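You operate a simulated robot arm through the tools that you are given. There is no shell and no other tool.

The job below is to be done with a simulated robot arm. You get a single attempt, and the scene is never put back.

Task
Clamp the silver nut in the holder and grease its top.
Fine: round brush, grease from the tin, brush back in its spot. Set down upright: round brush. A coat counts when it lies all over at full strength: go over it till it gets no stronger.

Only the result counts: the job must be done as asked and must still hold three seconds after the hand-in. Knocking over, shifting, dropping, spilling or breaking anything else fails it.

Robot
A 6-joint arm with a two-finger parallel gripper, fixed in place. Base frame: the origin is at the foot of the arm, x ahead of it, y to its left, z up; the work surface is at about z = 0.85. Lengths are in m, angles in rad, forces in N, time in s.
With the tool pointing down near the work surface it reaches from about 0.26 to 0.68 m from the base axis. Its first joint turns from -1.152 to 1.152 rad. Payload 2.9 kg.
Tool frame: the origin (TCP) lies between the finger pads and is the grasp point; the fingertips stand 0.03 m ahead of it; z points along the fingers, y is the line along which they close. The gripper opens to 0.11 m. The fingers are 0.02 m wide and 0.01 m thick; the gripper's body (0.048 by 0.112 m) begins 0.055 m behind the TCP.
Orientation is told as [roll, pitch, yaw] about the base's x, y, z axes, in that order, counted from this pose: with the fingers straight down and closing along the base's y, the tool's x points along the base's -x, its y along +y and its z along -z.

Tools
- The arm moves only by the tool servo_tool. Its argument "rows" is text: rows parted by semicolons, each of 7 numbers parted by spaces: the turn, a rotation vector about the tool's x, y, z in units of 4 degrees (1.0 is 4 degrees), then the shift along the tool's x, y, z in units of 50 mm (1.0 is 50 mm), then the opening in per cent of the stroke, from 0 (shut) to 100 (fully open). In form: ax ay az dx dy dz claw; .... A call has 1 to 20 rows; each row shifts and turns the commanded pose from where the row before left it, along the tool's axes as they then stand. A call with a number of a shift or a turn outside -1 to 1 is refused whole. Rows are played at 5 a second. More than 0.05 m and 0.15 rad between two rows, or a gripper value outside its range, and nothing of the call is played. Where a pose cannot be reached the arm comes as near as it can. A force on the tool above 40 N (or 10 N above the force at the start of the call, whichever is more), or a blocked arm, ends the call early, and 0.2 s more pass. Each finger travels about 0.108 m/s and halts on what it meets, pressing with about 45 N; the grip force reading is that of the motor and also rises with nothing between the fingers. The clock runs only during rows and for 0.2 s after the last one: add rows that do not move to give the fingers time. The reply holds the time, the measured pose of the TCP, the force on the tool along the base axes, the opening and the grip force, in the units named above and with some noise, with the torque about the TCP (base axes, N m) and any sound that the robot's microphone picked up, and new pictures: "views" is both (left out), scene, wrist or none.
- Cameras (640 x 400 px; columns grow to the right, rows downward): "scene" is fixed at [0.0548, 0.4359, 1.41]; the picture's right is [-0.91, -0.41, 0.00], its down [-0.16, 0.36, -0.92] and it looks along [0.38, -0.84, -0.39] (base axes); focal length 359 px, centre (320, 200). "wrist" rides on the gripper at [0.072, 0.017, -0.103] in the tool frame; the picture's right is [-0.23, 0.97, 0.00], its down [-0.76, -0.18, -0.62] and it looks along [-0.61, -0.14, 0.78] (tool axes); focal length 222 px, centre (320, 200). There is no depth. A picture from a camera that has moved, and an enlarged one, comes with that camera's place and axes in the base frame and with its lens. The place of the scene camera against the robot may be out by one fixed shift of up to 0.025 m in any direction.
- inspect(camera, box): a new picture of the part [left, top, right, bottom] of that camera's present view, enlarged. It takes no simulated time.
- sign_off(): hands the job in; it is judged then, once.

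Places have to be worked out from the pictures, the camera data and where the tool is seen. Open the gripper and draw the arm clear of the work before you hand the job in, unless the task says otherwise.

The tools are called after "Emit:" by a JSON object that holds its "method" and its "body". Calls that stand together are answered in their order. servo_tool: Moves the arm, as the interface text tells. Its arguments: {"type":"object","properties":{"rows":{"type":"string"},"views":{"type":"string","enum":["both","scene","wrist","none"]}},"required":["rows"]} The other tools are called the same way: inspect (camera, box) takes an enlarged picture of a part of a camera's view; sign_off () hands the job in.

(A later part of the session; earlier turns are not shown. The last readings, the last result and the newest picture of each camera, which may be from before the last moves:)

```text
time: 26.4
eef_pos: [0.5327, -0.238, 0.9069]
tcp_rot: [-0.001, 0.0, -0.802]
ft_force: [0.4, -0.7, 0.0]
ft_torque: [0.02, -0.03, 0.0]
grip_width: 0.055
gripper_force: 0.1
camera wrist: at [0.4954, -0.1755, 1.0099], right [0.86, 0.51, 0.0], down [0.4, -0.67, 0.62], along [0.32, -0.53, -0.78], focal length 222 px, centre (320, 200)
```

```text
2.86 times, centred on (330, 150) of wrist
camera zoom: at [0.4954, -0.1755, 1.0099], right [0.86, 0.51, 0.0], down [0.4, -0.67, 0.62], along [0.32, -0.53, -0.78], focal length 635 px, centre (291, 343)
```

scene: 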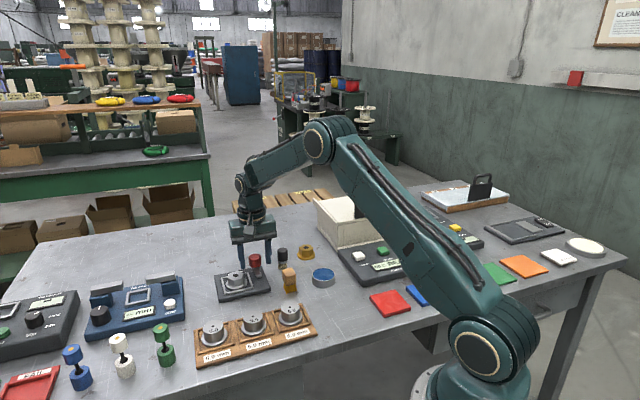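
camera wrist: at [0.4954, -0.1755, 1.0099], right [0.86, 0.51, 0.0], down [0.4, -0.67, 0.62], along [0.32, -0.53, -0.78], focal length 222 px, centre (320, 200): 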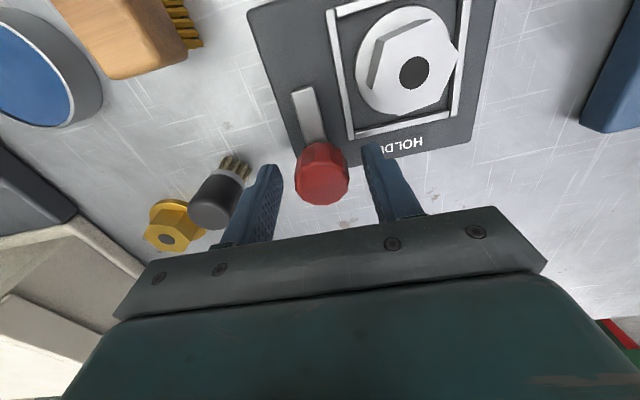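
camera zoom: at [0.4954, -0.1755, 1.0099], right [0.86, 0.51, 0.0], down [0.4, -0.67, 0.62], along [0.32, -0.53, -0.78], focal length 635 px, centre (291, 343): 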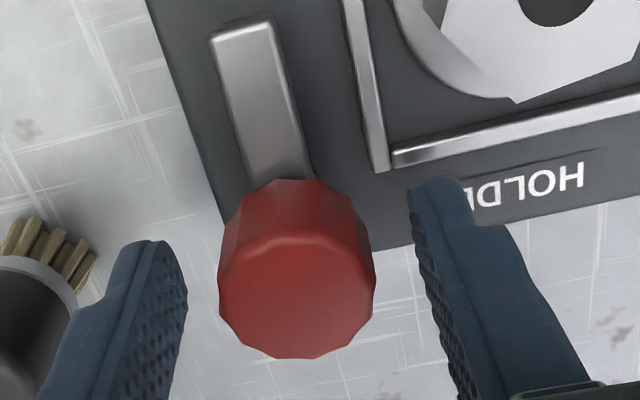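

The fingers straddle the knob across the bar. Closing now.

Emit:
{"method": "servo_tool", "body": {"rows": "0 0 0 0 0 0 15; 0 0 0 0 0 0 15; 0 0 0 0 0 0 15; 0 0 0 0 0 0 15", "views": "wrist"}}

Emit:
{"method": "inspect", "body": {"camera": "wrist", "box": [240, 80, 420, 220]}}

Emit:
{"method": "inspect", "body": {"camera": "scene", "box": [200, 230, 300, 310]}}

```text
time: 27.4
eef_pos: [0.5354, -0.237, 0.9056]
tcp_rot: [0.002, 0.002, -0.802]
ft_force: [11.3, 8.0, -3.6]
ft_torque: [0.09, -0.48, -0.03]
grip_width: 0.0314
gripper_force: 45.4
camera wrist: at [0.496, -0.1747, 1.0099], right [0.86, 0.51, 0.0], down [0.4, -0.67, 0.62], along [0.32, -0.53, -0.78], focal length 222 px, centre (320, 200)
```

wrist: 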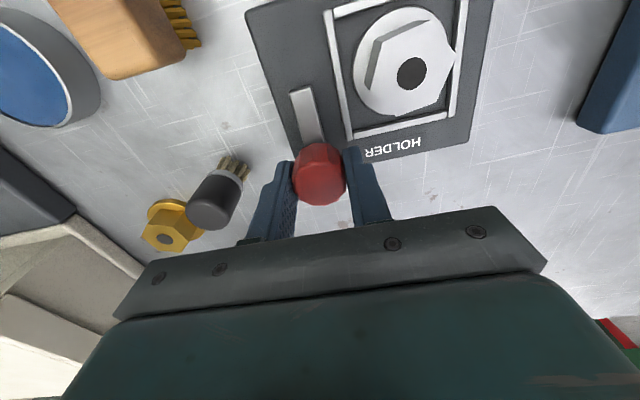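

```text
2.86 times, centred on (330, 150) of wrist
camera zoom: at [0.496, -0.1747, 1.0099], right [0.86, 0.51, 0.0], down [0.4, -0.67, 0.62], along [0.32, -0.53, -0.78], focal length 635 px, centre (291, 343)
```

zoom: 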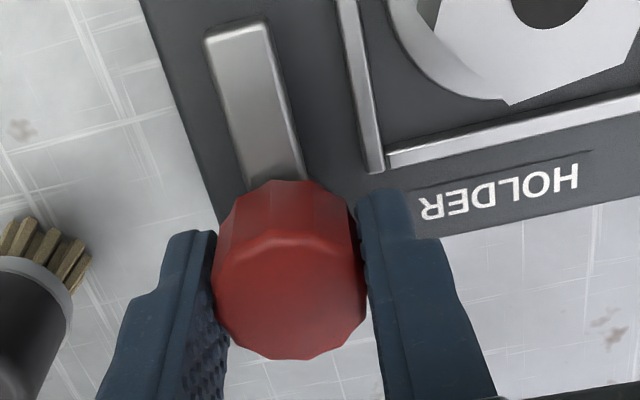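

```text
5.00 times, centred on (250, 270) of scene
camera zoom: at [0.0552, 0.4361, 1.41], right [-0.91, -0.41, 0.0], down [-0.16, 0.36, -0.92], along [0.38, -0.84, -0.39], focal length 1793 px, centre (670, -150)
```

zoom: 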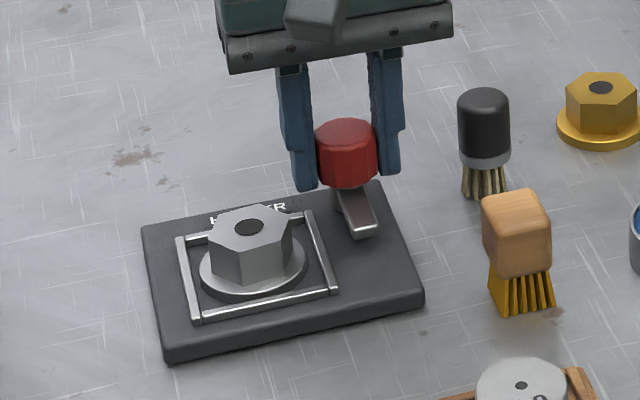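

Gripped (31 mm). The side force (~14 N along the closing line) shows I'm ~1 mm off, so I'll shift a bit toward +tool y and begin turning 8° clockwise to feel the response.

Emit:
{"method": "servo_tool", "body": {"rows": "0 0 0 0 0.025 0 15; 0 0 0 0 0 0 15", "views": "none"}}

Emit:
{"method": "servo_tool", "body": {"rows": "0 0 1 0 0 0 15; 0 0 1 0 0 0 15; 0 0 0 0 0 0 15", "views": "wrist"}}

Emit:
{"method": "inspect", "body": {"camera": "wrist", "box": [240, 80, 420, 220]}}

```text
time: 28.0
eef_pos: [0.5342, -0.2381, 0.9054]
tcp_rot: [-0.002, 0.001, -0.802]
ft_force: [4.0, 8.7, 1.3]
ft_torque: [-0.04, -0.28, 0.0]
grip_width: 0.0311
gripper_force: 44.9
```

```text
time: 28.8
eef_pos: [0.534, -0.2383, 0.9071]
tcp_rot: [0.0, 0.003, -0.945]
ft_force: [-8.7, 13.1, 10.3]
ft_torque: [0.4, 0.37, 0.0]
grip_width: 0.0313
gripper_force: 45.1
camera wrist: at [0.5059, -0.1702, 1.0102], right [0.92, 0.39, 0.0], down [0.31, -0.72, 0.62], along [0.24, -0.57, -0.78], focal length 222 px, centre (320, 200)
```

wrist: 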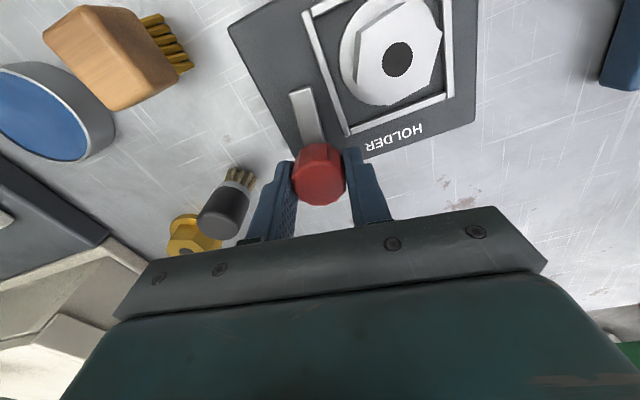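

```text
2.86 times, centred on (330, 150) of wrist
camera zoom: at [0.5059, -0.1702, 1.0102], right [0.92, 0.39, 0.0], down [0.31, -0.72, 0.62], along [0.24, -0.57, -0.78], focal length 635 px, centre (291, 343)
```

zoom: 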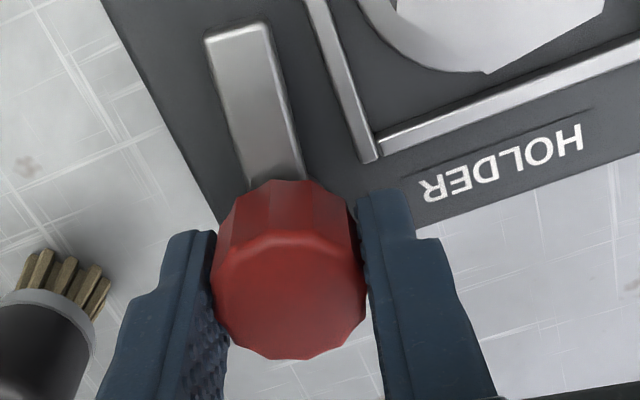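

The knob and bar turn with the gripper. I'll relieve the side force (move ~2 mm along the measured force direction) and turn another 16°, checking forces.

Emit:
{"method": "servo_tool", "body": {"rows": "0 0 0 0.04 0 -0.02 15; 0 0 0 0 0 0 15", "views": "none"}}

Emit:
{"method": "servo_tool", "body": {"rows": "0 0 1 0 0 0 15; 0 0 1 0 0 0 15; 0 0 1 0 0 0 15; 0 0 0 0 0 0 15", "views": "none"}}

```text
time: 29.4
eef_pos: [0.5341, -0.2386, 0.9072]
tcp_rot: [0.0, 0.001, -0.946]
ft_force: [-5.8, -0.3, -0.5]
ft_torque: [0.36, 0.37, 0.02]
grip_width: 0.0313
gripper_force: 45.1
```

```text
time: 30.4
eef_pos: [0.5348, -0.2384, 0.9067]
tcp_rot: [-0.005, 0.002, -1.157]
ft_force: [-16.4, -10.7, -7.8]
ft_torque: [-0.92, 0.19, 0.02]
grip_width: 0.0315
gripper_force: 45.3
```

Side force again; I'll relieve it along the force direction and continue in smaller turns.

Emit:
{"method": "servo_tool", "body": {"rows": "0 0 0 -0.01 -0.04 0.01 15; 0 0 0 0 0 0 15", "views": "wrist"}}

Emit:
{"method": "inspect", "body": {"camera": "wrist", "box": [240, 80, 420, 220]}}

Emit:
{"method": "inspect", "body": {"camera": "scene", "box": [200, 230, 300, 310]}}

```text
time: 31.0
eef_pos: [0.5355, -0.2378, 0.9067]
tcp_rot: [0.002, -0.001, -1.152]
ft_force: [-3.0, -10.0, -14.0]
ft_torque: [0.08, 0.11, 0.0]
grip_width: 0.0311
gripper_force: 45.2
camera wrist: at [0.5199, -0.1657, 1.01], right [0.98, 0.19, 0.0], down [0.15, -0.77, 0.62], along [0.12, -0.61, -0.78], focal length 222 px, centre (320, 200)
```

wrist: 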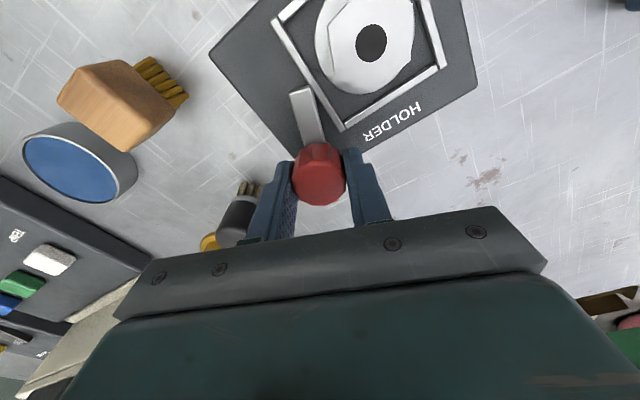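

```text
2.86 times, centred on (330, 150) of wrist
camera zoom: at [0.5199, -0.1657, 1.01], right [0.98, 0.19, 0.0], down [0.15, -0.77, 0.62], along [0.12, -0.61, -0.78], focal length 635 px, centre (291, 343)
```

zoom: 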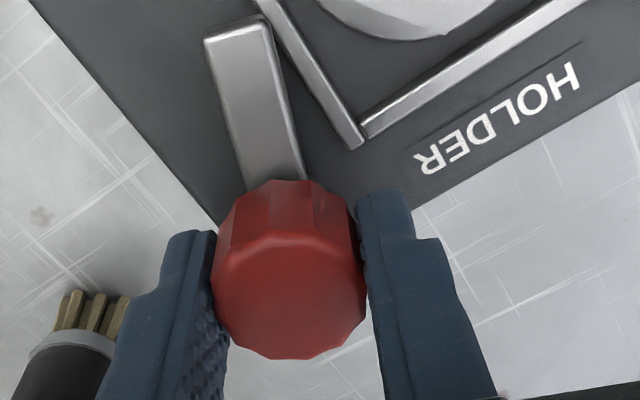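

```text
5.00 times, centred on (250, 270) of scene
camera zoom: at [0.055, 0.4355, 1.4102], right [-0.91, -0.41, 0.0], down [-0.16, 0.36, -0.92], along [0.38, -0.84, -0.39], focal length 1793 px, centre (670, -150)
```

zoom: 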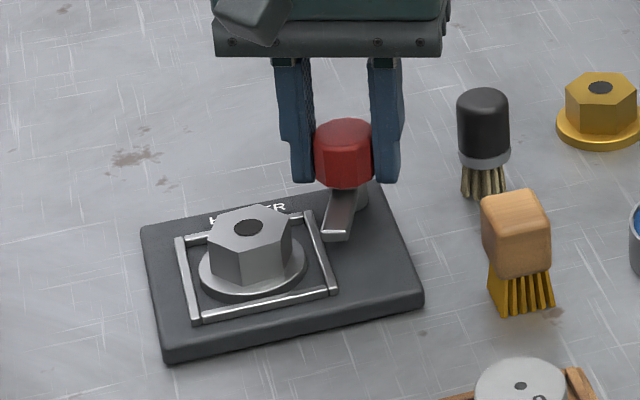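

Bar turned 20° and still free. Relieve and turn 12° more.

Emit:
{"method": "servo_tool", "body": {"rows": "0 0 0 -0.02 -0.015 0.02 15; 0 0 1 0 0 0 15; 0 0 1 0 0 0 15; 0 0 0 0 0 0 15", "views": "none"}}

Emit:
{"method": "servo_tool", "body": {"rows": "0 0 1 0 0 0 15; 0 0 0 0 0 0 15", "views": "none"}}

```text
time: 32.0
eef_pos: [0.5352, -0.2382, 0.906]
tcp_rot: [0.0, 0.0, -1.292]
ft_force: [-5.2, 4.1, 6.4]
ft_torque: [0.22, 0.17, -0.02]
grip_width: 0.0313
gripper_force: 45.2
```

```text
time: 32.6
eef_pos: [0.5338, -0.2388, 0.9078]
tcp_rot: [0.001, 0.0, -1.363]
ft_force: [-10.4, 7.3, 17.1]
ft_torque: [0.38, 0.39, -0.01]
grip_width: 0.0313
gripper_force: 44.6
```

Forces remain modest and the knob turns freely (32° so far). Relieve and continue.

Emit:
{"method": "servo_tool", "body": {"rows": "0 0 0 0.02 -0.02 -0.02 15; 0 0 1 0 0 0 15; 0 0 1 0 0 0 15; 0 0 0 0 0 0 15"}}

Emit:
{"method": "inspect", "body": {"camera": "wrist", "box": [240, 60, 420, 200]}}

Emit:
{"method": "inspect", "body": {"camera": "scene", "box": [200, 230, 300, 310]}}

```text
time: 33.6
eef_pos: [0.534, -0.2386, 0.9063]
tcp_rot: [0.001, -0.001, -1.5]
ft_force: [6.9, 2.2, 1.3]
ft_torque: [-0.9, -0.37, 0.04]
grip_width: 0.0314
gripper_force: 45.1
camera wrist: at [0.5452, -0.1654, 1.0099], right [0.99, -0.16, 0.0], down [-0.13, -0.77, 0.62], along [-0.1, -0.62, -0.78], focal length 222 px, centre (320, 200)
```

scene: 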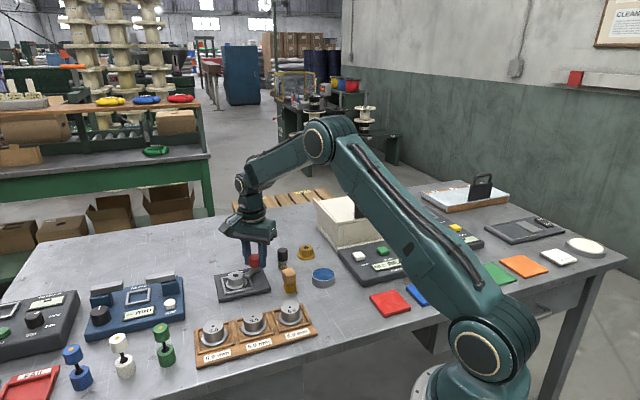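
wrist: 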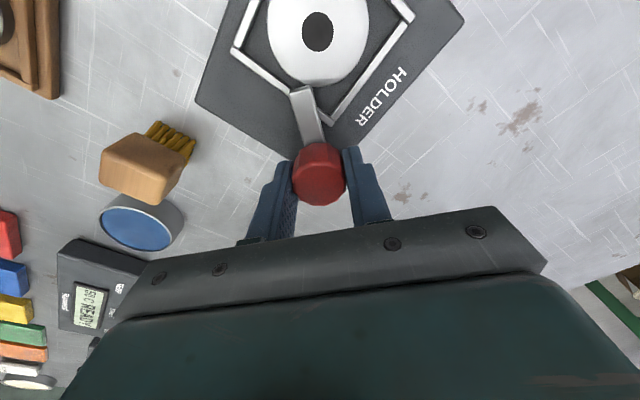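

```text
2.86 times, centred on (330, 130) of wrist
camera zoom: at [0.5452, -0.1654, 1.0099], right [0.99, -0.16, 0.0], down [-0.13, -0.77, 0.62], along [-0.1, -0.62, -0.78], focal length 635 px, centre (291, 400)
```

zoom: 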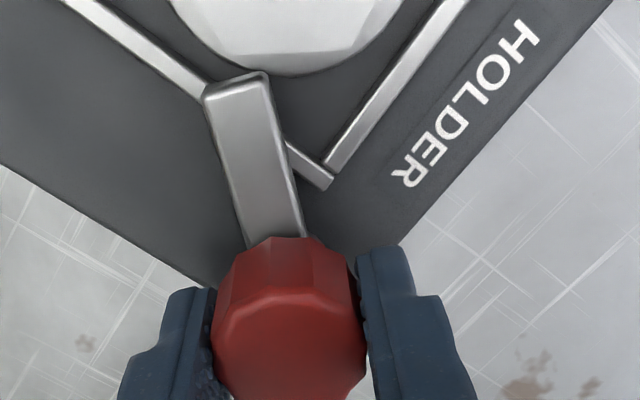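

```text
5.00 times, centred on (250, 270) of scene
camera zoom: at [0.055, 0.436, 1.41], right [-0.91, -0.41, 0.0], down [-0.16, 0.36, -0.92], along [0.38, -0.84, -0.39], focal length 1793 px, centre (670, -150)
```

zoom: 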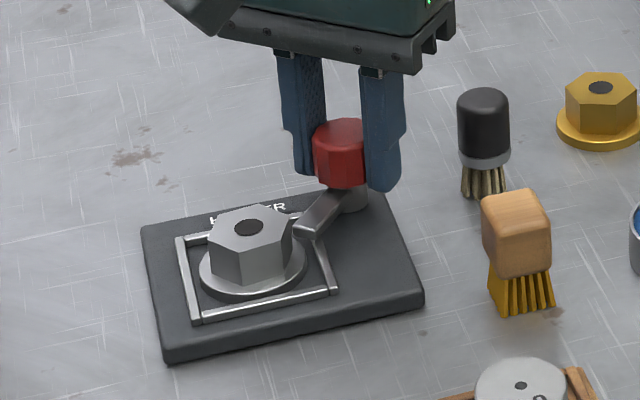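

40° done; the bar passes over the frame rods toward the flange. Another 8°, then check.

Emit:
{"method": "servo_tool", "body": {"rows": "0 0 0 0 0.015 0 15; 0 0 1 0 0 0 15; 0 0 1 0 0 0 15; 0 0 0 0 0 0 15", "views": "wrist"}}

Emit:
{"method": "inspect", "body": {"camera": "wrist", "box": [240, 40, 420, 180]}}

Emit:
{"method": "inspect", "body": {"camera": "scene", "box": [200, 230, 300, 310]}}

```text
time: 34.6
eef_pos: [0.5344, -0.2382, 0.9065]
tcp_rot: [-0.002, -0.001, -1.642]
ft_force: [2.7, 0.8, 0.2]
ft_torque: [0.39, 0.03, 0.41]
grip_width: 0.0313
gripper_force: 45.2
camera wrist: at [0.5555, -0.1676, 1.01], right [0.96, -0.3, 0.0], down [-0.23, -0.75, 0.62], along [-0.19, -0.59, -0.78], focal length 222 px, centre (320, 200)
```

wrist: 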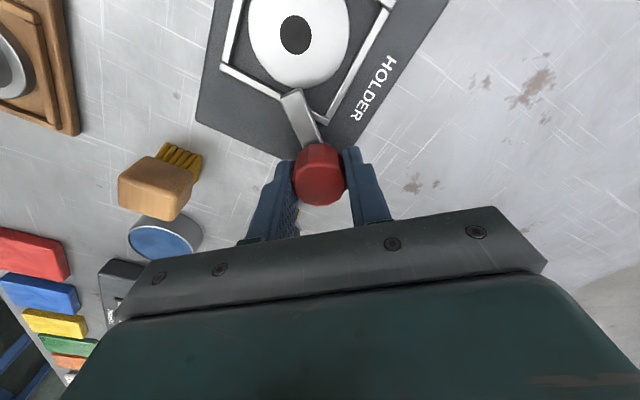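

```text
2.86 times, centred on (330, 110) of wrist
camera zoom: at [0.5555, -0.1676, 1.01], right [0.96, -0.3, 0.0], down [-0.23, -0.75, 0.62], along [-0.19, -0.59, -0.78], focal length 635 px, centre (291, 457)
```

zoom: 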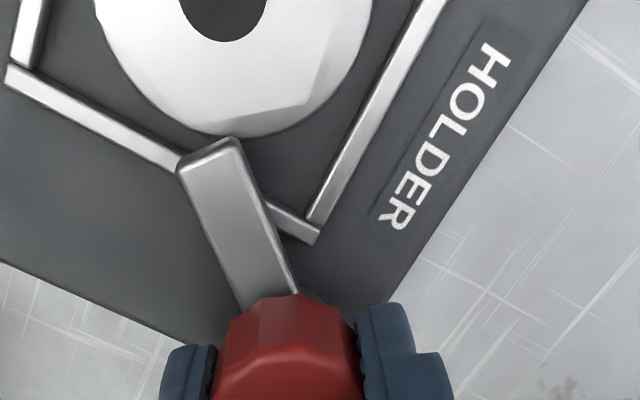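

```text
5.00 times, centred on (250, 270) of scene
camera zoom: at [0.0549, 0.4359, 1.41], right [-0.91, -0.41, 0.0], down [-0.16, 0.36, -0.92], along [0.38, -0.84, -0.39], focal length 1793 px, centre (670, -150)
```

zoom: 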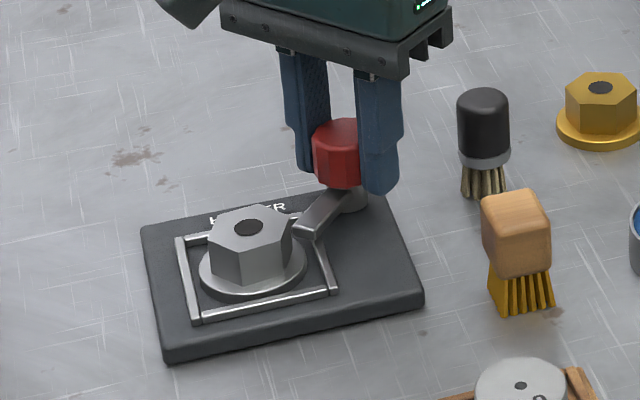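

The torque about z rose to 0.41 N·m and the bar stopped turning with the gripper, so it hit a stop or the nut. I'll look closely.

Emit:
{"method": "inspect", "body": {"camera": "scene", "box": [228, 250, 278, 300]}}

Emit:
{"method": "inspect", "body": {"camera": "wrist", "box": [270, 40, 350, 120]}}

```text
8.00 times, centred on (253, 275) of scene
camera zoom: at [0.0549, 0.4359, 1.41], right [-0.91, -0.41, 0.0], down [-0.16, 0.36, -0.92], along [0.38, -0.84, -0.39], focal length 2869 px, centre (856, -400)
```

zoom: 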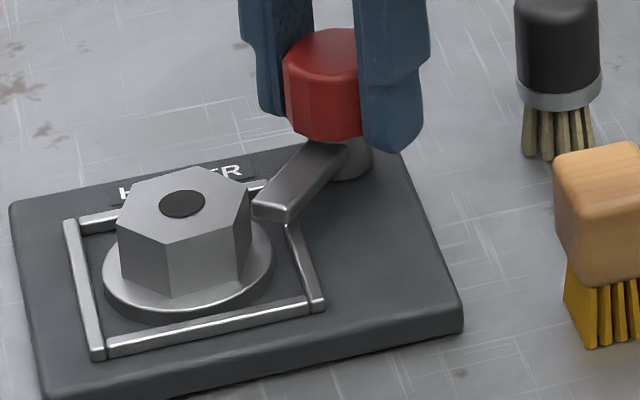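

```text
5.00 times, centred on (310, 80) of wrist
camera zoom: at [0.5555, -0.1676, 1.01], right [0.96, -0.3, 0.0], down [-0.23, -0.75, 0.62], along [-0.19, -0.59, -0.78], focal length 1111 px, centre (370, 800)
```

zoom: 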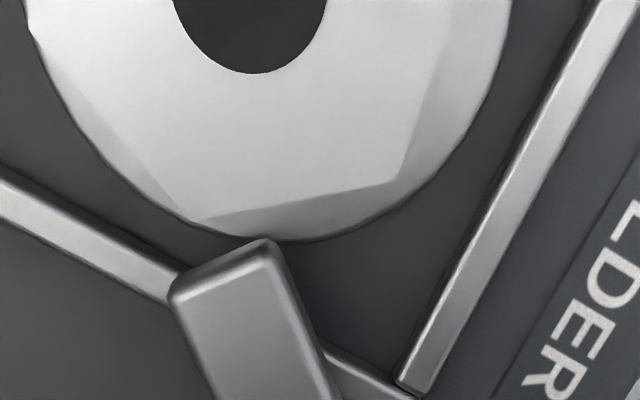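

The bar stopped at about 92° (42° of swing) with its tip just over the flange edge. I'll turn 4° more and see whether torque grows or the bar/nut moves.

Emit:
{"method": "servo_tool", "body": {"rows": "0 0 0.5 0 0 0 15; 0 0 0.5 0 0 0 15; 0 0 0 0 0 0 15", "views": "wrist"}}

Emit:
{"method": "inspect", "body": {"camera": "wrist", "box": [240, 40, 420, 180]}}

Emit:
{"method": "inspect", "body": {"camera": "scene", "box": [228, 250, 278, 300]}}

```text
time: 35.4
eef_pos: [0.5328, -0.2386, 0.9074]
tcp_rot: [0.001, 0.001, -1.712]
ft_force: [1.2, -0.8, -2.2]
ft_torque: [0.13, -0.08, 0.75]
grip_width: 0.0313
gripper_force: 45.3
camera wrist: at [0.5602, -0.1698, 1.01], right [0.93, -0.36, 0.0], down [-0.28, -0.73, 0.62], along [-0.23, -0.58, -0.78], focal length 222 px, centre (320, 200)
```

wrist: 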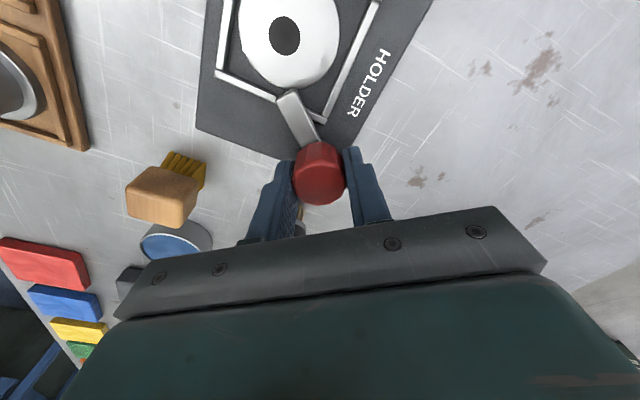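

```text
2.86 times, centred on (330, 110) of wrist
camera zoom: at [0.5602, -0.1698, 1.01], right [0.93, -0.36, 0.0], down [-0.28, -0.73, 0.62], along [-0.23, -0.58, -0.78], focal length 635 px, centre (291, 457)
```

zoom: 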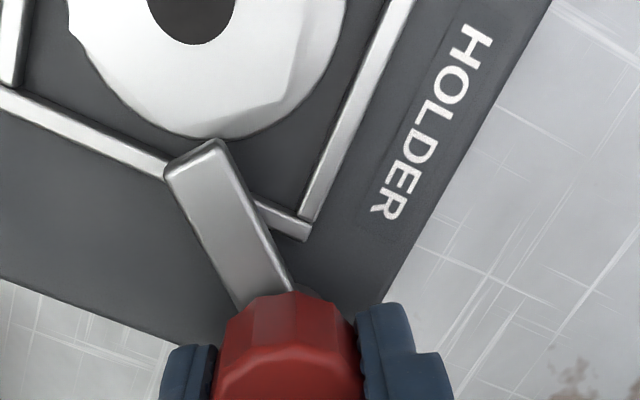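

```text
8.00 times, centred on (253, 275) of scene
camera zoom: at [0.0549, 0.4359, 1.41], right [-0.91, -0.41, 0.0], down [-0.16, 0.36, -0.92], along [0.38, -0.84, -0.39], focal length 2869 px, centre (856, -400)
```

zoom: 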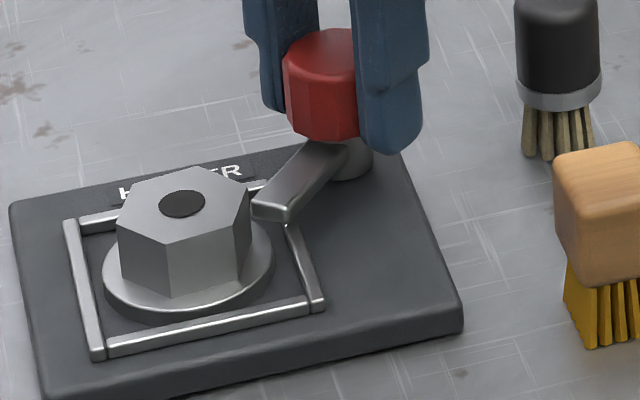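

Torque rose to 0.75 N·m while neither bar nor nut moved, so the clamp is at its end stop with the bar over the flange. I'll unload slightly, release and rise to check.

Emit:
{"method": "servo_tool", "body": {"rows": "0 0 -0.7 0 0 0 15; 0 0 0 0 0 0 45; 0 0 0 0 0 0 45; 0 0 0 0 0 -0.4 45; 0 0 0 0 0 -0.8 45; 0 0 0 0 0 -0.8 45; 0 0 0 0 0 0 45"}}

Emit:
{"method": "inspect", "body": {"camera": "wrist", "box": [200, 0, 400, 160]}}

Emit:
{"method": "inspect", "body": {"camera": "scene", "box": [208, 240, 298, 310]}}

```text
time: 37.0
eef_pos: [0.5341, -0.2378, 1.0037]
tcp_rot: [0.0, 0.001, -1.661]
ft_force: [0.1, 0.2, -0.6]
ft_torque: [-0.04, -0.01, 0.0]
grip_width: 0.0496
gripper_force: 0.0
camera wrist: at [0.5563, -0.1675, 1.1074], right [0.95, -0.32, 0.0], down [-0.25, -0.74, 0.62], along [-0.2, -0.59, -0.78], focal length 222 px, centre (320, 200)
```

scene: 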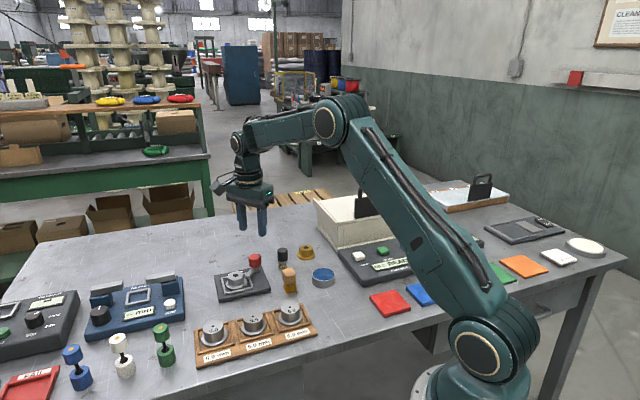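
wrist: 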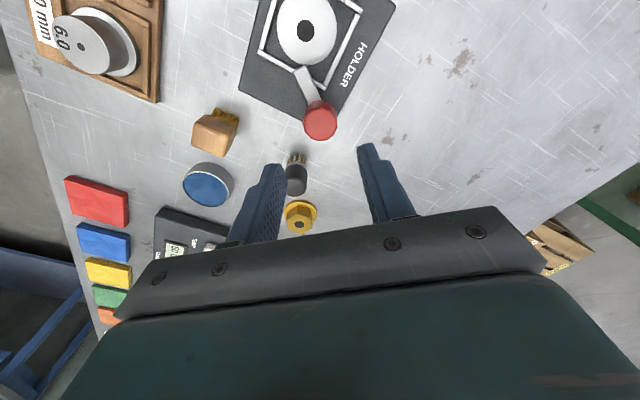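

```text
2.50 times, centred on (300, 80) of wrist
camera zoom: at [0.5563, -0.1675, 1.1074], right [0.95, -0.32, 0.0], down [-0.25, -0.74, 0.62], along [-0.2, -0.59, -0.78], focal length 555 px, centre (370, 500)
```

zoom: 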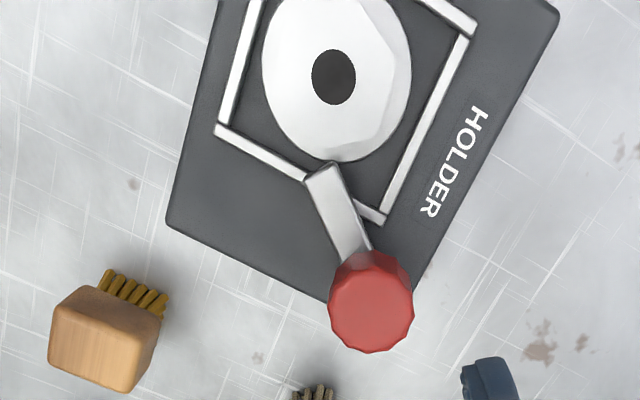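

```text
5.71 times, centred on (253, 275) of scene
camera zoom: at [0.0548, 0.4359, 1.41], right [-0.91, -0.41, 0.0], down [-0.16, 0.36, -0.92], along [0.38, -0.84, -0.39], focal length 2049 px, centre (703, -229)
```

zoom: 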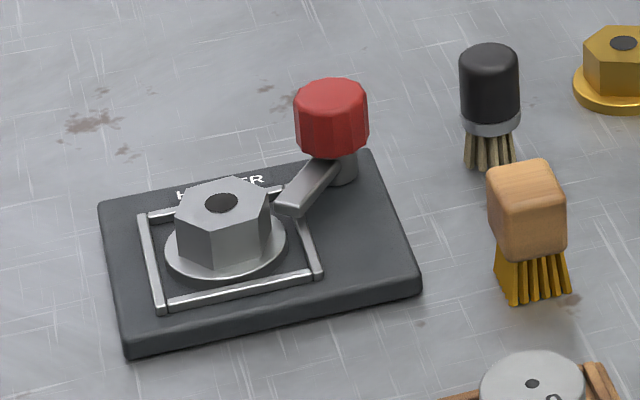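

The bar's tip lies at the flange edge; before going on I want to be sure the nut is really held. I'll go back over the nut (yaw −126°, fingers clear of the bar) and test with a tiny gentle lift.

Emit:
{"method": "servo_tool", "body": {"rows": "0 0 0 0.696 0.037 0 50; 0 0 0 0.696 0.037 0 50; 0 0 0.9625 0 0 0 50; 0 0 0.9625 0 0 0 50; 0 0 0.9625 0 0 0 50; 0 0 0.9625 0 0 0 50; 0 0 0.9625 0 0 0 50; 0 0 0.9625 0 0 0 50; 0 0 0.9625 0 0 0 50; 0 0 0.9625 0 0 0 50; 0 0 0 0 0 0.8 50; 0 0 0 0 0 0 50; 0 0 0 0 0 0 50"}}

Emit:
{"method": "inspect", "body": {"camera": "wrist", "box": [230, 70, 410, 210]}}

```text
time: 39.8
eef_pos: [0.5434, -0.1729, 0.9669]
tcp_rot: [0.001, 0.0, -2.201]
ft_force: [0.5, -1.0, -0.2]
ft_torque: [0.01, -0.03, 0.04]
grip_width: 0.055
gripper_force: 0.0
camera wrist: at [0.5989, -0.1247, 1.0695], right [0.65, -0.76, 0.0], down [-0.59, -0.51, 0.62], along [-0.47, -0.41, -0.78], focal length 222 px, centre (320, 200)
```

scene: 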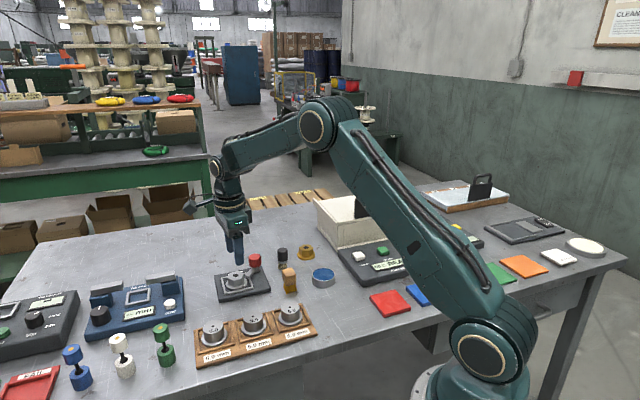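
wrist: 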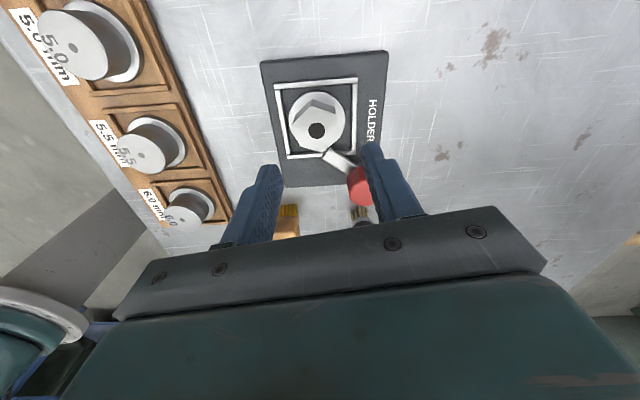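

```text
2.86 times, centred on (320, 140) of wrist
camera zoom: at [0.5989, -0.1247, 1.0695], right [0.65, -0.76, 0.0], down [-0.59, -0.51, 0.62], along [-0.47, -0.41, -0.78], focal length 635 px, centre (320, 371)
```

zoom: 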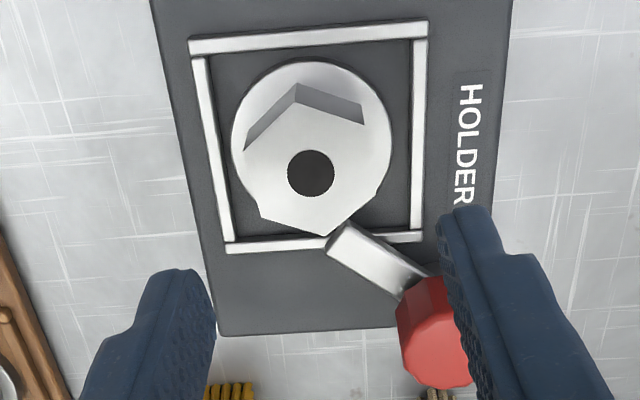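

From this side the bar corner overlaps the flange by about 1–2 mm, and the nut hasn't shifted. I'll lower onto the hex and do the gentle lift test.

Emit:
{"method": "servo_tool", "body": {"rows": "0 0 0 0.07 -0.04 0.4 50; 0 0 0 0 0 0.7 50; 0 0 0 0 0 0.1 50; 0 0 0 0 0 0 50; 0 0 0 0 0 0 20; 0 0 0 0 0 0 20; 0 0 0 0 0 0 20", "views": "wrist"}}

Emit:
{"method": "inspect", "body": {"camera": "wrist", "box": [230, 70, 410, 210]}}

```text
time: 41.4
eef_pos: [0.5444, -0.1664, 0.9068]
tcp_rot: [0.0, 0.0, -2.201]
ft_force: [0.2, 0.5, 0.4]
ft_torque: [-0.02, -0.01, -0.01]
grip_width: 0.04
gripper_force: 45.0
camera wrist: at [0.6003, -0.119, 1.0104], right [0.65, -0.76, 0.0], down [-0.59, -0.51, 0.62], along [-0.47, -0.41, -0.78], focal length 222 px, centre (320, 200)
```

wrist: 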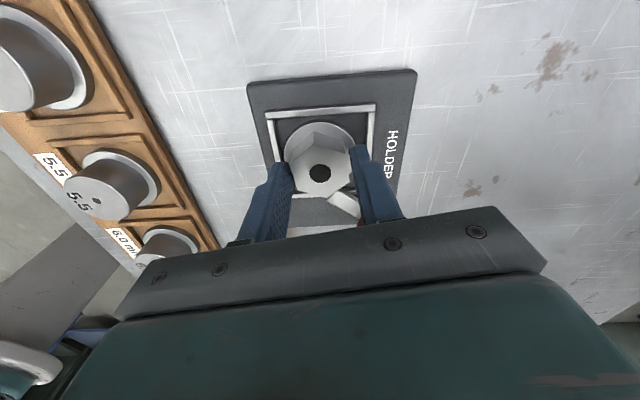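

```text
2.86 times, centred on (320, 140) of wrist
camera zoom: at [0.6003, -0.119, 1.0104], right [0.65, -0.76, 0.0], down [-0.59, -0.51, 0.62], along [-0.47, -0.41, -0.78], focal length 635 px, centre (320, 371)
```

zoom: 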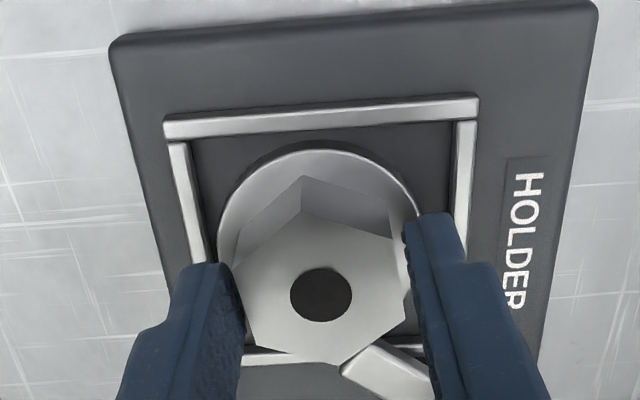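

Gripped at 40 mm. Now a 1.5 mm lift to feel resistance.

Emit:
{"method": "servo_tool", "body": {"rows": "0 0 0 0 0 -0.03 20; 0 0 0 0 0 0 20", "views": "none"}}

```text
time: 42.0
eef_pos: [0.544, -0.1662, 0.9085]
tcp_rot: [0.0, -0.001, -2.198]
ft_force: [1.1, 0.8, 0.5]
ft_torque: [-0.03, 0.02, 0.04]
grip_width: 0.0398
gripper_force: 45.1
```

No clear reading yet; another 2 mm.

Emit:
{"method": "servo_tool", "body": {"rows": "0 0 0 0 0 -0.04 20; 0 0 0 0 0 0 20; 0 0 0 0 0 0 20", "views": "scene"}}

Emit:
{"method": "inspect", "body": {"camera": "scene", "box": [208, 240, 298, 310]}}

Emit:
{"method": "inspect", "body": {"camera": "wrist", "box": [230, 70, 410, 210]}}

```text
time: 42.8
eef_pos: [0.5424, -0.1655, 0.9093]
tcp_rot: [-0.006, -0.002, -2.201]
ft_force: [0.0, -4.8, -20.0]
ft_torque: [0.32, -0.21, 0.04]
grip_width: 0.0397
gripper_force: 45.2
```

scene: 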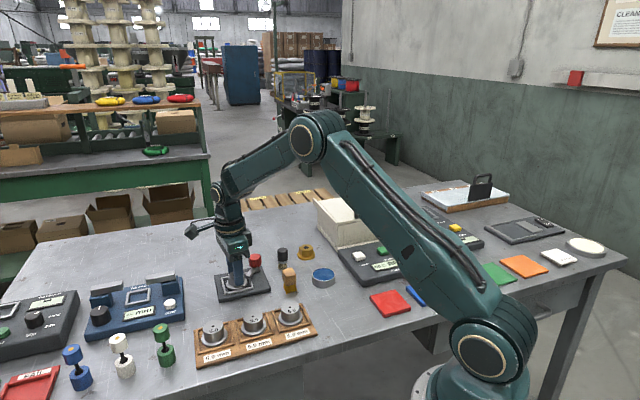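

```text
5.71 times, centred on (253, 275) of scene
camera zoom: at [0.0552, 0.4356, 1.4101], right [-0.91, -0.41, 0.0], down [-0.16, 0.36, -0.92], along [0.38, -0.84, -0.39], focal length 2049 px, centre (703, -229)
```

zoom: 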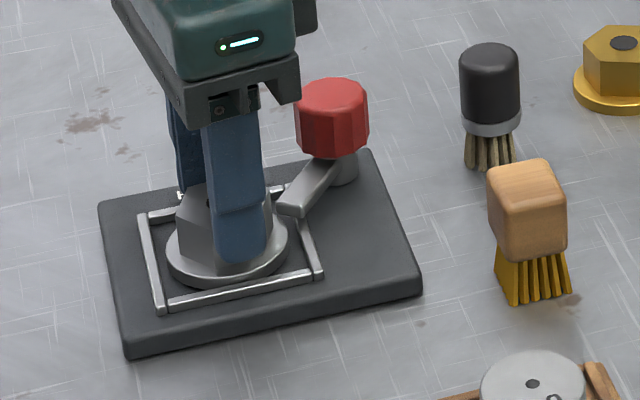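

```text
2.86 times, centred on (320, 140) of wrist
camera zoom: at [0.5995, -0.1183, 1.012], right [0.65, -0.76, 0.0], down [-0.59, -0.51, 0.62], along [-0.48, -0.41, -0.78], focal length 635 px, centre (320, 371)
```

zoom: 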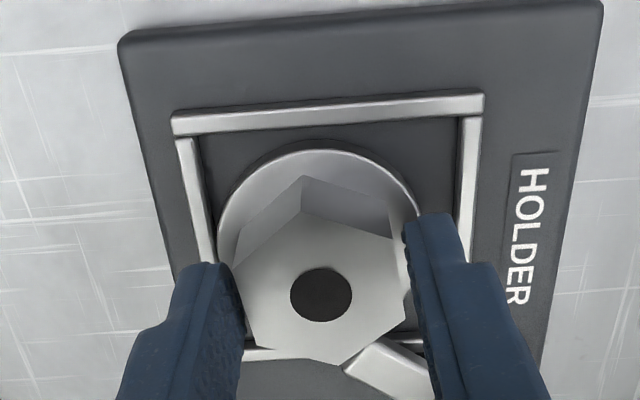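

At ~2–3 mm the lift met 20 N of resistance: the bar holds the flange down, so the nut is clamped. I'll lower it back to rest, release and rise, then go for the round brush.

Emit:
{"method": "servo_tool", "body": {"rows": "0 0 0 0 0 0.065 20; 0 0 0 0 0 0 20; 0 0 0 0 0 0 48; 0 0 0 0 0 0 48; 0 0 0 0 0 -0.4 48; 0 0 0 0 0 -0.8 48; 0 0 0 0 0 -0.8 48; 0 0 0 0 0 0 48"}}

Emit:
{"method": "inspect", "body": {"camera": "wrist", "box": [230, 40, 410, 180]}}

Emit:
{"method": "inspect", "body": {"camera": "scene", "box": [208, 240, 298, 310]}}

```text
time: 44.6
eef_pos: [0.5442, -0.1637, 1.006]
tcp_rot: [0.0, -0.001, -2.2]
ft_force: [-0.2, 0.6, -0.3]
ft_torque: [-0.01, 0.0, -0.02]
grip_width: 0.053
gripper_force: 0.0
camera wrist: at [0.5998, -0.1163, 1.1087], right [0.65, -0.76, 0.0], down [-0.59, -0.51, 0.62], along [-0.47, -0.41, -0.78], focal length 222 px, centre (320, 200)
```

scene: 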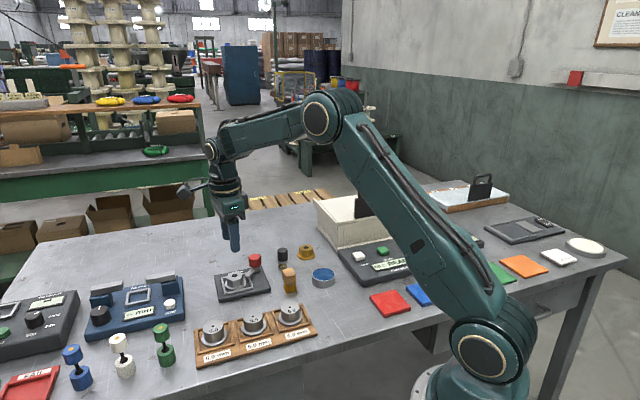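
wrist: 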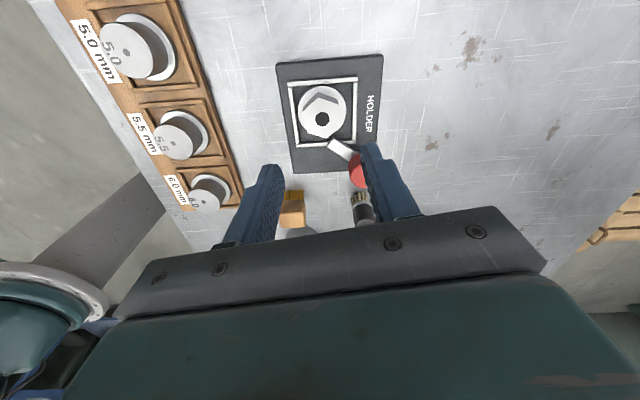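

```text
2.86 times, centred on (320, 110) of wrist
camera zoom: at [0.5998, -0.1163, 1.1087], right [0.65, -0.76, 0.0], down [-0.59, -0.51, 0.62], along [-0.47, -0.41, -0.78], focal length 635 px, centre (320, 457)
```

zoom: 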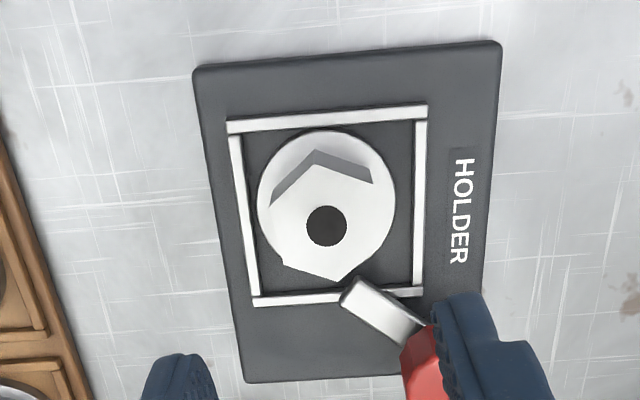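

```text
5.71 times, centred on (253, 275) of scene
camera zoom: at [0.0548, 0.4359, 1.41], right [-0.91, -0.41, 0.0], down [-0.16, 0.36, -0.92], along [0.38, -0.84, -0.39], focal length 2049 px, centre (703, -229)
```

zoom: 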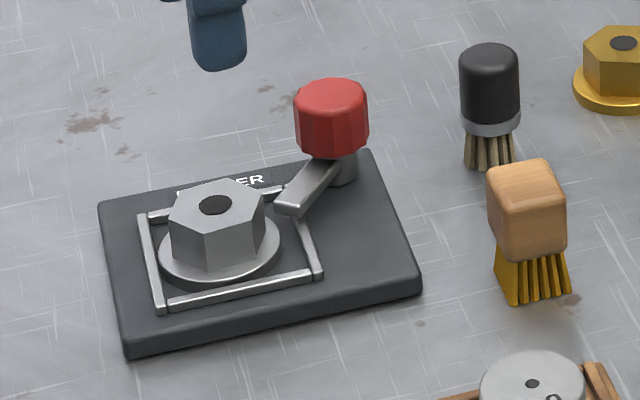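

The grip test shifted the nut ~3 mm toward +y inside the frame (away from the clamp bar). I'll regrip it and slide it back to the frame centre, under the bar.

Emit:
{"method": "servo_tool", "body": {"rows": "0 0 0 -0.02 0.046 0.7 50; 0 0 0 0 0 0.7 50; 0 0 0 0 0 0.56 50; 0 0 0 0 0 0 50; 0 0 0 0 0 0 20; 0 0 0 0 0 0 20; 0 0 0 0 0 0 20", "views": "none"}}

Emit:
{"method": "servo_tool", "body": {"rows": "0 0 0 -0.035 0.025 0 20; 0 0 0 -0.034 0.025 0 20; 0 0 0 0 0 0 20; 0 0 0 0 0 0 20", "views": "wrist"}}

Emit:
{"method": "inspect", "body": {"camera": "wrist", "box": [230, 70, 410, 210]}}

Emit:
{"method": "inspect", "body": {"camera": "scene", "box": [208, 240, 298, 310]}}

```text
time: 46.2
eef_pos: [0.5437, -0.1661, 0.906]
tcp_rot: [-0.001, 0.0, -2.199]
ft_force: [-0.4, -0.2, 0.4]
ft_torque: [-0.01, 0.01, 0.02]
grip_width: 0.04
gripper_force: 44.4
```

```text
time: 47.2
eef_pos: [0.5448, -0.1701, 0.9085]
tcp_rot: [-0.001, -0.001, -2.2]
ft_force: [0.9, 2.7, -6.5]
ft_torque: [0.23, -0.07, -0.03]
grip_width: 0.0401
gripper_force: 45.2
camera wrist: at [0.6001, -0.1223, 1.0111], right [0.65, -0.76, 0.0], down [-0.59, -0.51, 0.62], along [-0.47, -0.41, -0.78], focal length 222 px, centre (320, 200)
```

wrist: 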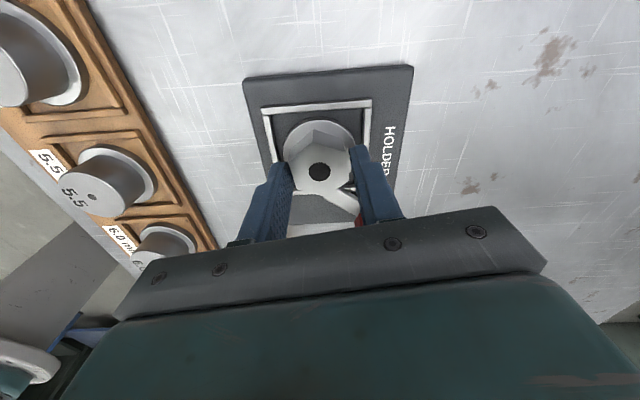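

```text
2.86 times, centred on (320, 140) of wrist
camera zoom: at [0.6001, -0.1223, 1.0111], right [0.65, -0.76, 0.0], down [-0.59, -0.51, 0.62], along [-0.47, -0.41, -0.78], focal length 635 px, centre (320, 371)
```

zoom: 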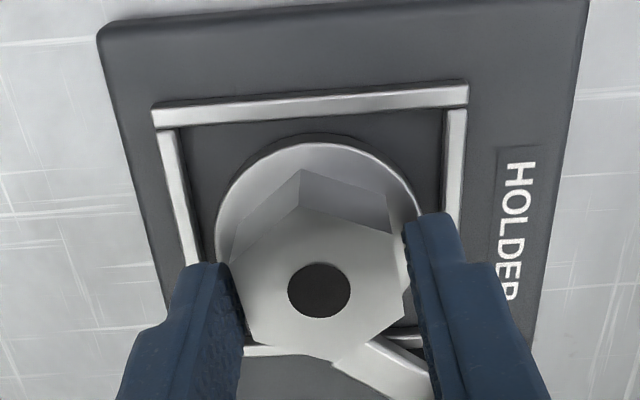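

```text
5.71 times, centred on (253, 275) of scene
camera zoom: at [0.055, 0.4359, 1.41], right [-0.91, -0.41, 0.0], down [-0.16, 0.36, -0.92], along [0.38, -0.84, -0.39], focal length 2049 px, centre (703, -229)
```

zoom: 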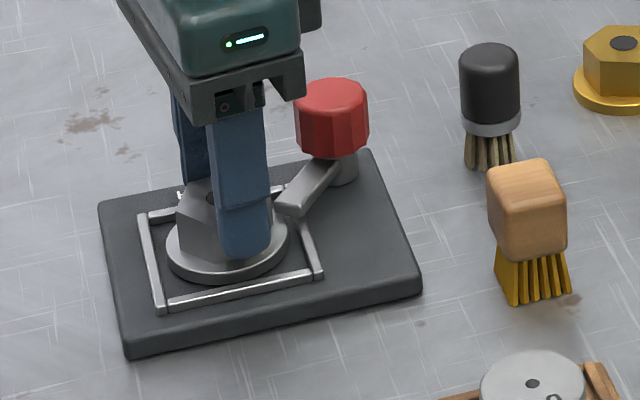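

Centred on the frame again. Fz −6.5 N hints it's touching the bar from below, so I'll lower 1.5 mm, release gently, and rise.

Emit:
{"method": "servo_tool", "body": {"rows": "0 0 0 0 0 0.03 20; 0 0 0 0 0 0 20; 0 0 0 0 0 0 20", "views": "none"}}

```text
time: 48.0
eef_pos: [0.5459, -0.1717, 0.9073]
tcp_rot: [-0.002, 0.001, -2.198]
ft_force: [-0.2, 0.7, 0.5]
ft_torque: [0.0, 0.03, 0.0]
grip_width: 0.0402
gripper_force: 45.4
```

Forces are near zero, the nut rests freely. Opening and rising.

Emit:
{"method": "servo_tool", "body": {"rows": "0 0 0 0 0 0 48; 0 0 0 0 0 0 48; 0 0 0 0 0 0 48; 0 0 0 0 0 -0.4 48; 0 0 0 0 0 -0.8 48; 0 0 0 0 0 -0.8 48; 0 0 0 0 0 0 48"}}

Emit:
{"method": "inspect", "body": {"camera": "wrist", "box": [250, 40, 390, 180]}}

Emit:
{"method": "inspect", "body": {"camera": "scene", "box": [218, 250, 288, 310]}}

```text
time: 49.6
eef_pos: [0.5443, -0.1721, 1.0102]
tcp_rot: [0.001, 0.001, -2.2]
ft_force: [-0.7, -1.1, 0.0]
ft_torque: [-0.02, -0.03, -0.01]
grip_width: 0.0527
gripper_force: 0.2
camera wrist: at [0.5995, -0.1241, 1.1142], right [0.65, -0.76, 0.0], down [-0.59, -0.51, 0.62], along [-0.47, -0.41, -0.78], focal length 222 px, centre (320, 200)
```

scene: 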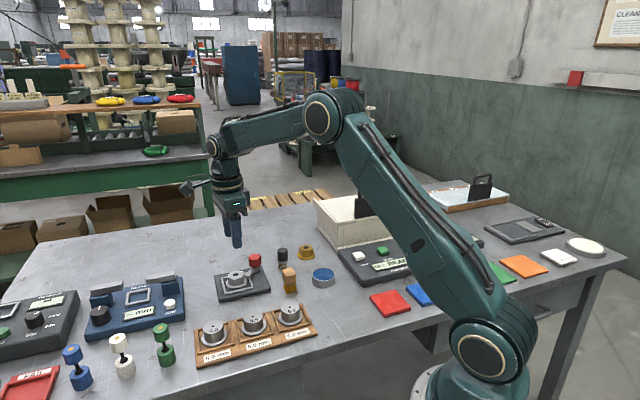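
wrist: 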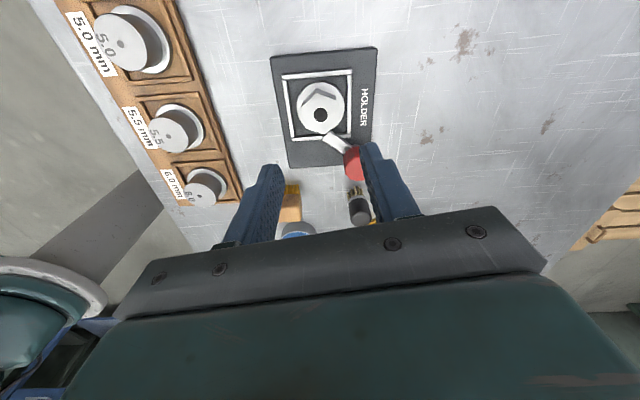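

```text
2.86 times, centred on (320, 110) of wrist
camera zoom: at [0.5995, -0.1241, 1.1142], right [0.65, -0.76, 0.0], down [-0.59, -0.51, 0.62], along [-0.47, -0.41, -0.78], focal length 635 px, centre (320, 457)
```

zoom: 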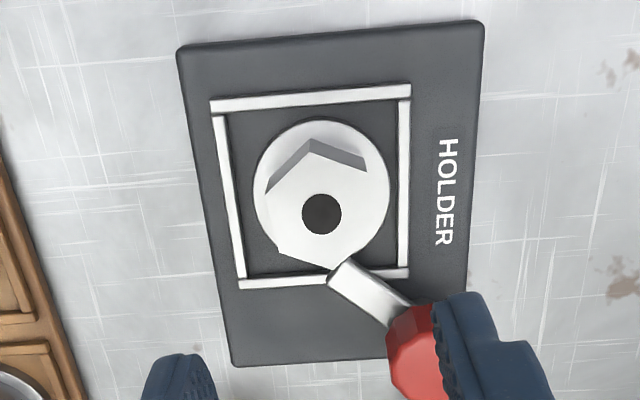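

```text
6.67 times, centred on (253, 280) of scene
camera zoom: at [0.0548, 0.4359, 1.41], right [-0.91, -0.41, 0.0], down [-0.16, 0.36, -0.92], along [0.38, -0.84, -0.39], focal length 2390 px, centre (767, -333)
```

zoom: 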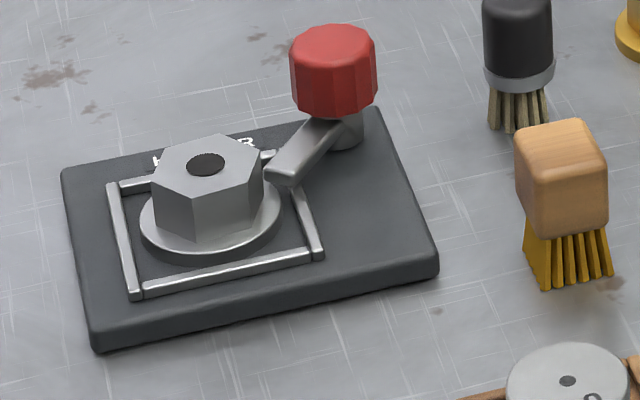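

The nut is centred with the bar's tip over its flange. Now to the round black brush at about (0.484,-0.291).

Emit:
{"method": "servo_tool", "body": {"rows": "0 0 0 -0.88 0.143 0 55; 0 0 0 -0.88 0.143 0 55; 0 0 0 -0.88 0.143 0 55; 0 0 0 0 0 0.6 55; 0 0 0 0 0 0 55; 0 0 0 0 0 0 55"}}

Emit:
{"method": "inspect", "body": {"camera": "wrist", "box": [230, 70, 410, 210]}}

Emit:
{"method": "inspect", "body": {"camera": "scene", "box": [250, 220, 320, 290]}}

```text
time: 51.0
eef_pos: [0.4838, -0.2902, 0.9794]
tcp_rot: [0.0, 0.0, -2.199]
ft_force: [0.3, -0.2, -0.2]
ft_torque: [0.04, -0.01, 0.0]
grip_width: 0.0605
gripper_force: 0.0
camera wrist: at [0.54, -0.2419, 1.0833], right [0.65, -0.76, 0.0], down [-0.59, -0.51, 0.62], along [-0.47, -0.41, -0.78], focal length 222 px, centre (320, 200)
```

scene: 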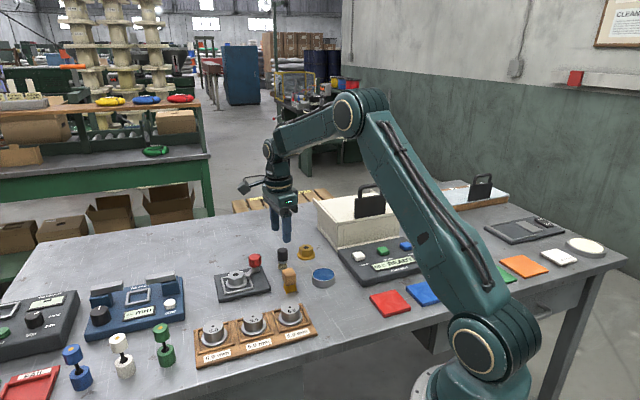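
wrist: 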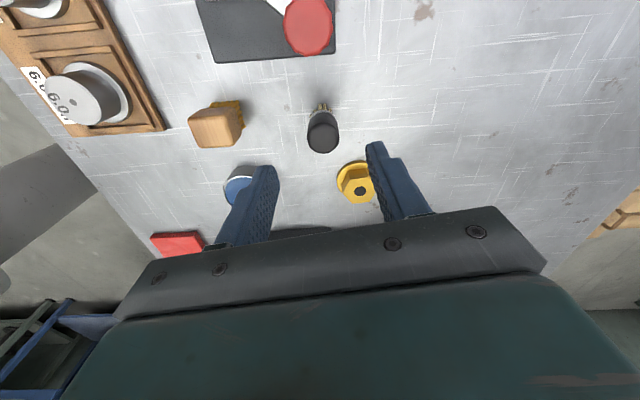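

```text
2.86 times, centred on (320, 140) of wrist
camera zoom: at [0.54, -0.2419, 1.0833], right [0.65, -0.76, 0.0], down [-0.59, -0.51, 0.62], along [-0.47, -0.41, -0.78], focal length 635 px, centre (320, 371)
```

zoom: 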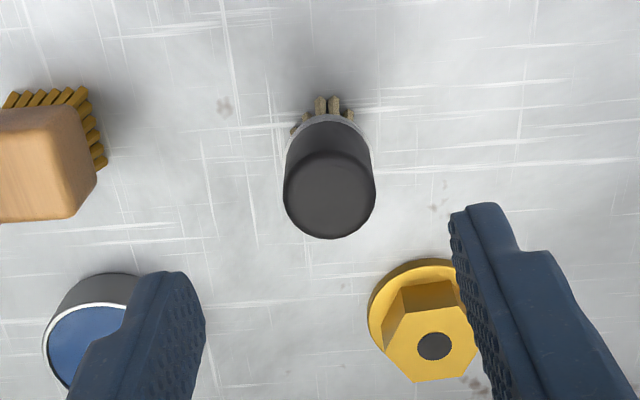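

```text
5.71 times, centred on (285, 255) of scene
camera zoom: at [0.0548, 0.4359, 1.41], right [-0.91, -0.41, 0.0], down [-0.16, 0.36, -0.92], along [0.38, -0.84, -0.39], focal length 2049 px, centre (520, -114)
```

zoom: 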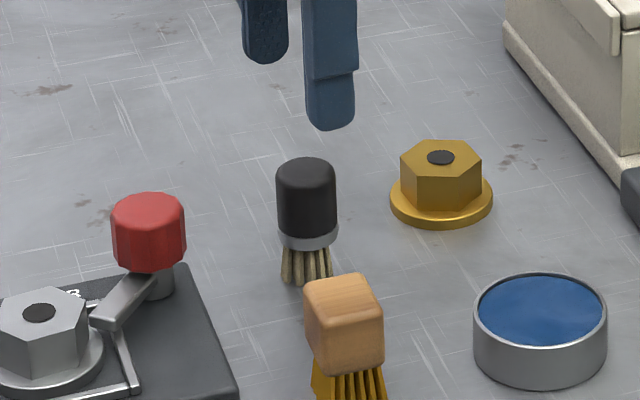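

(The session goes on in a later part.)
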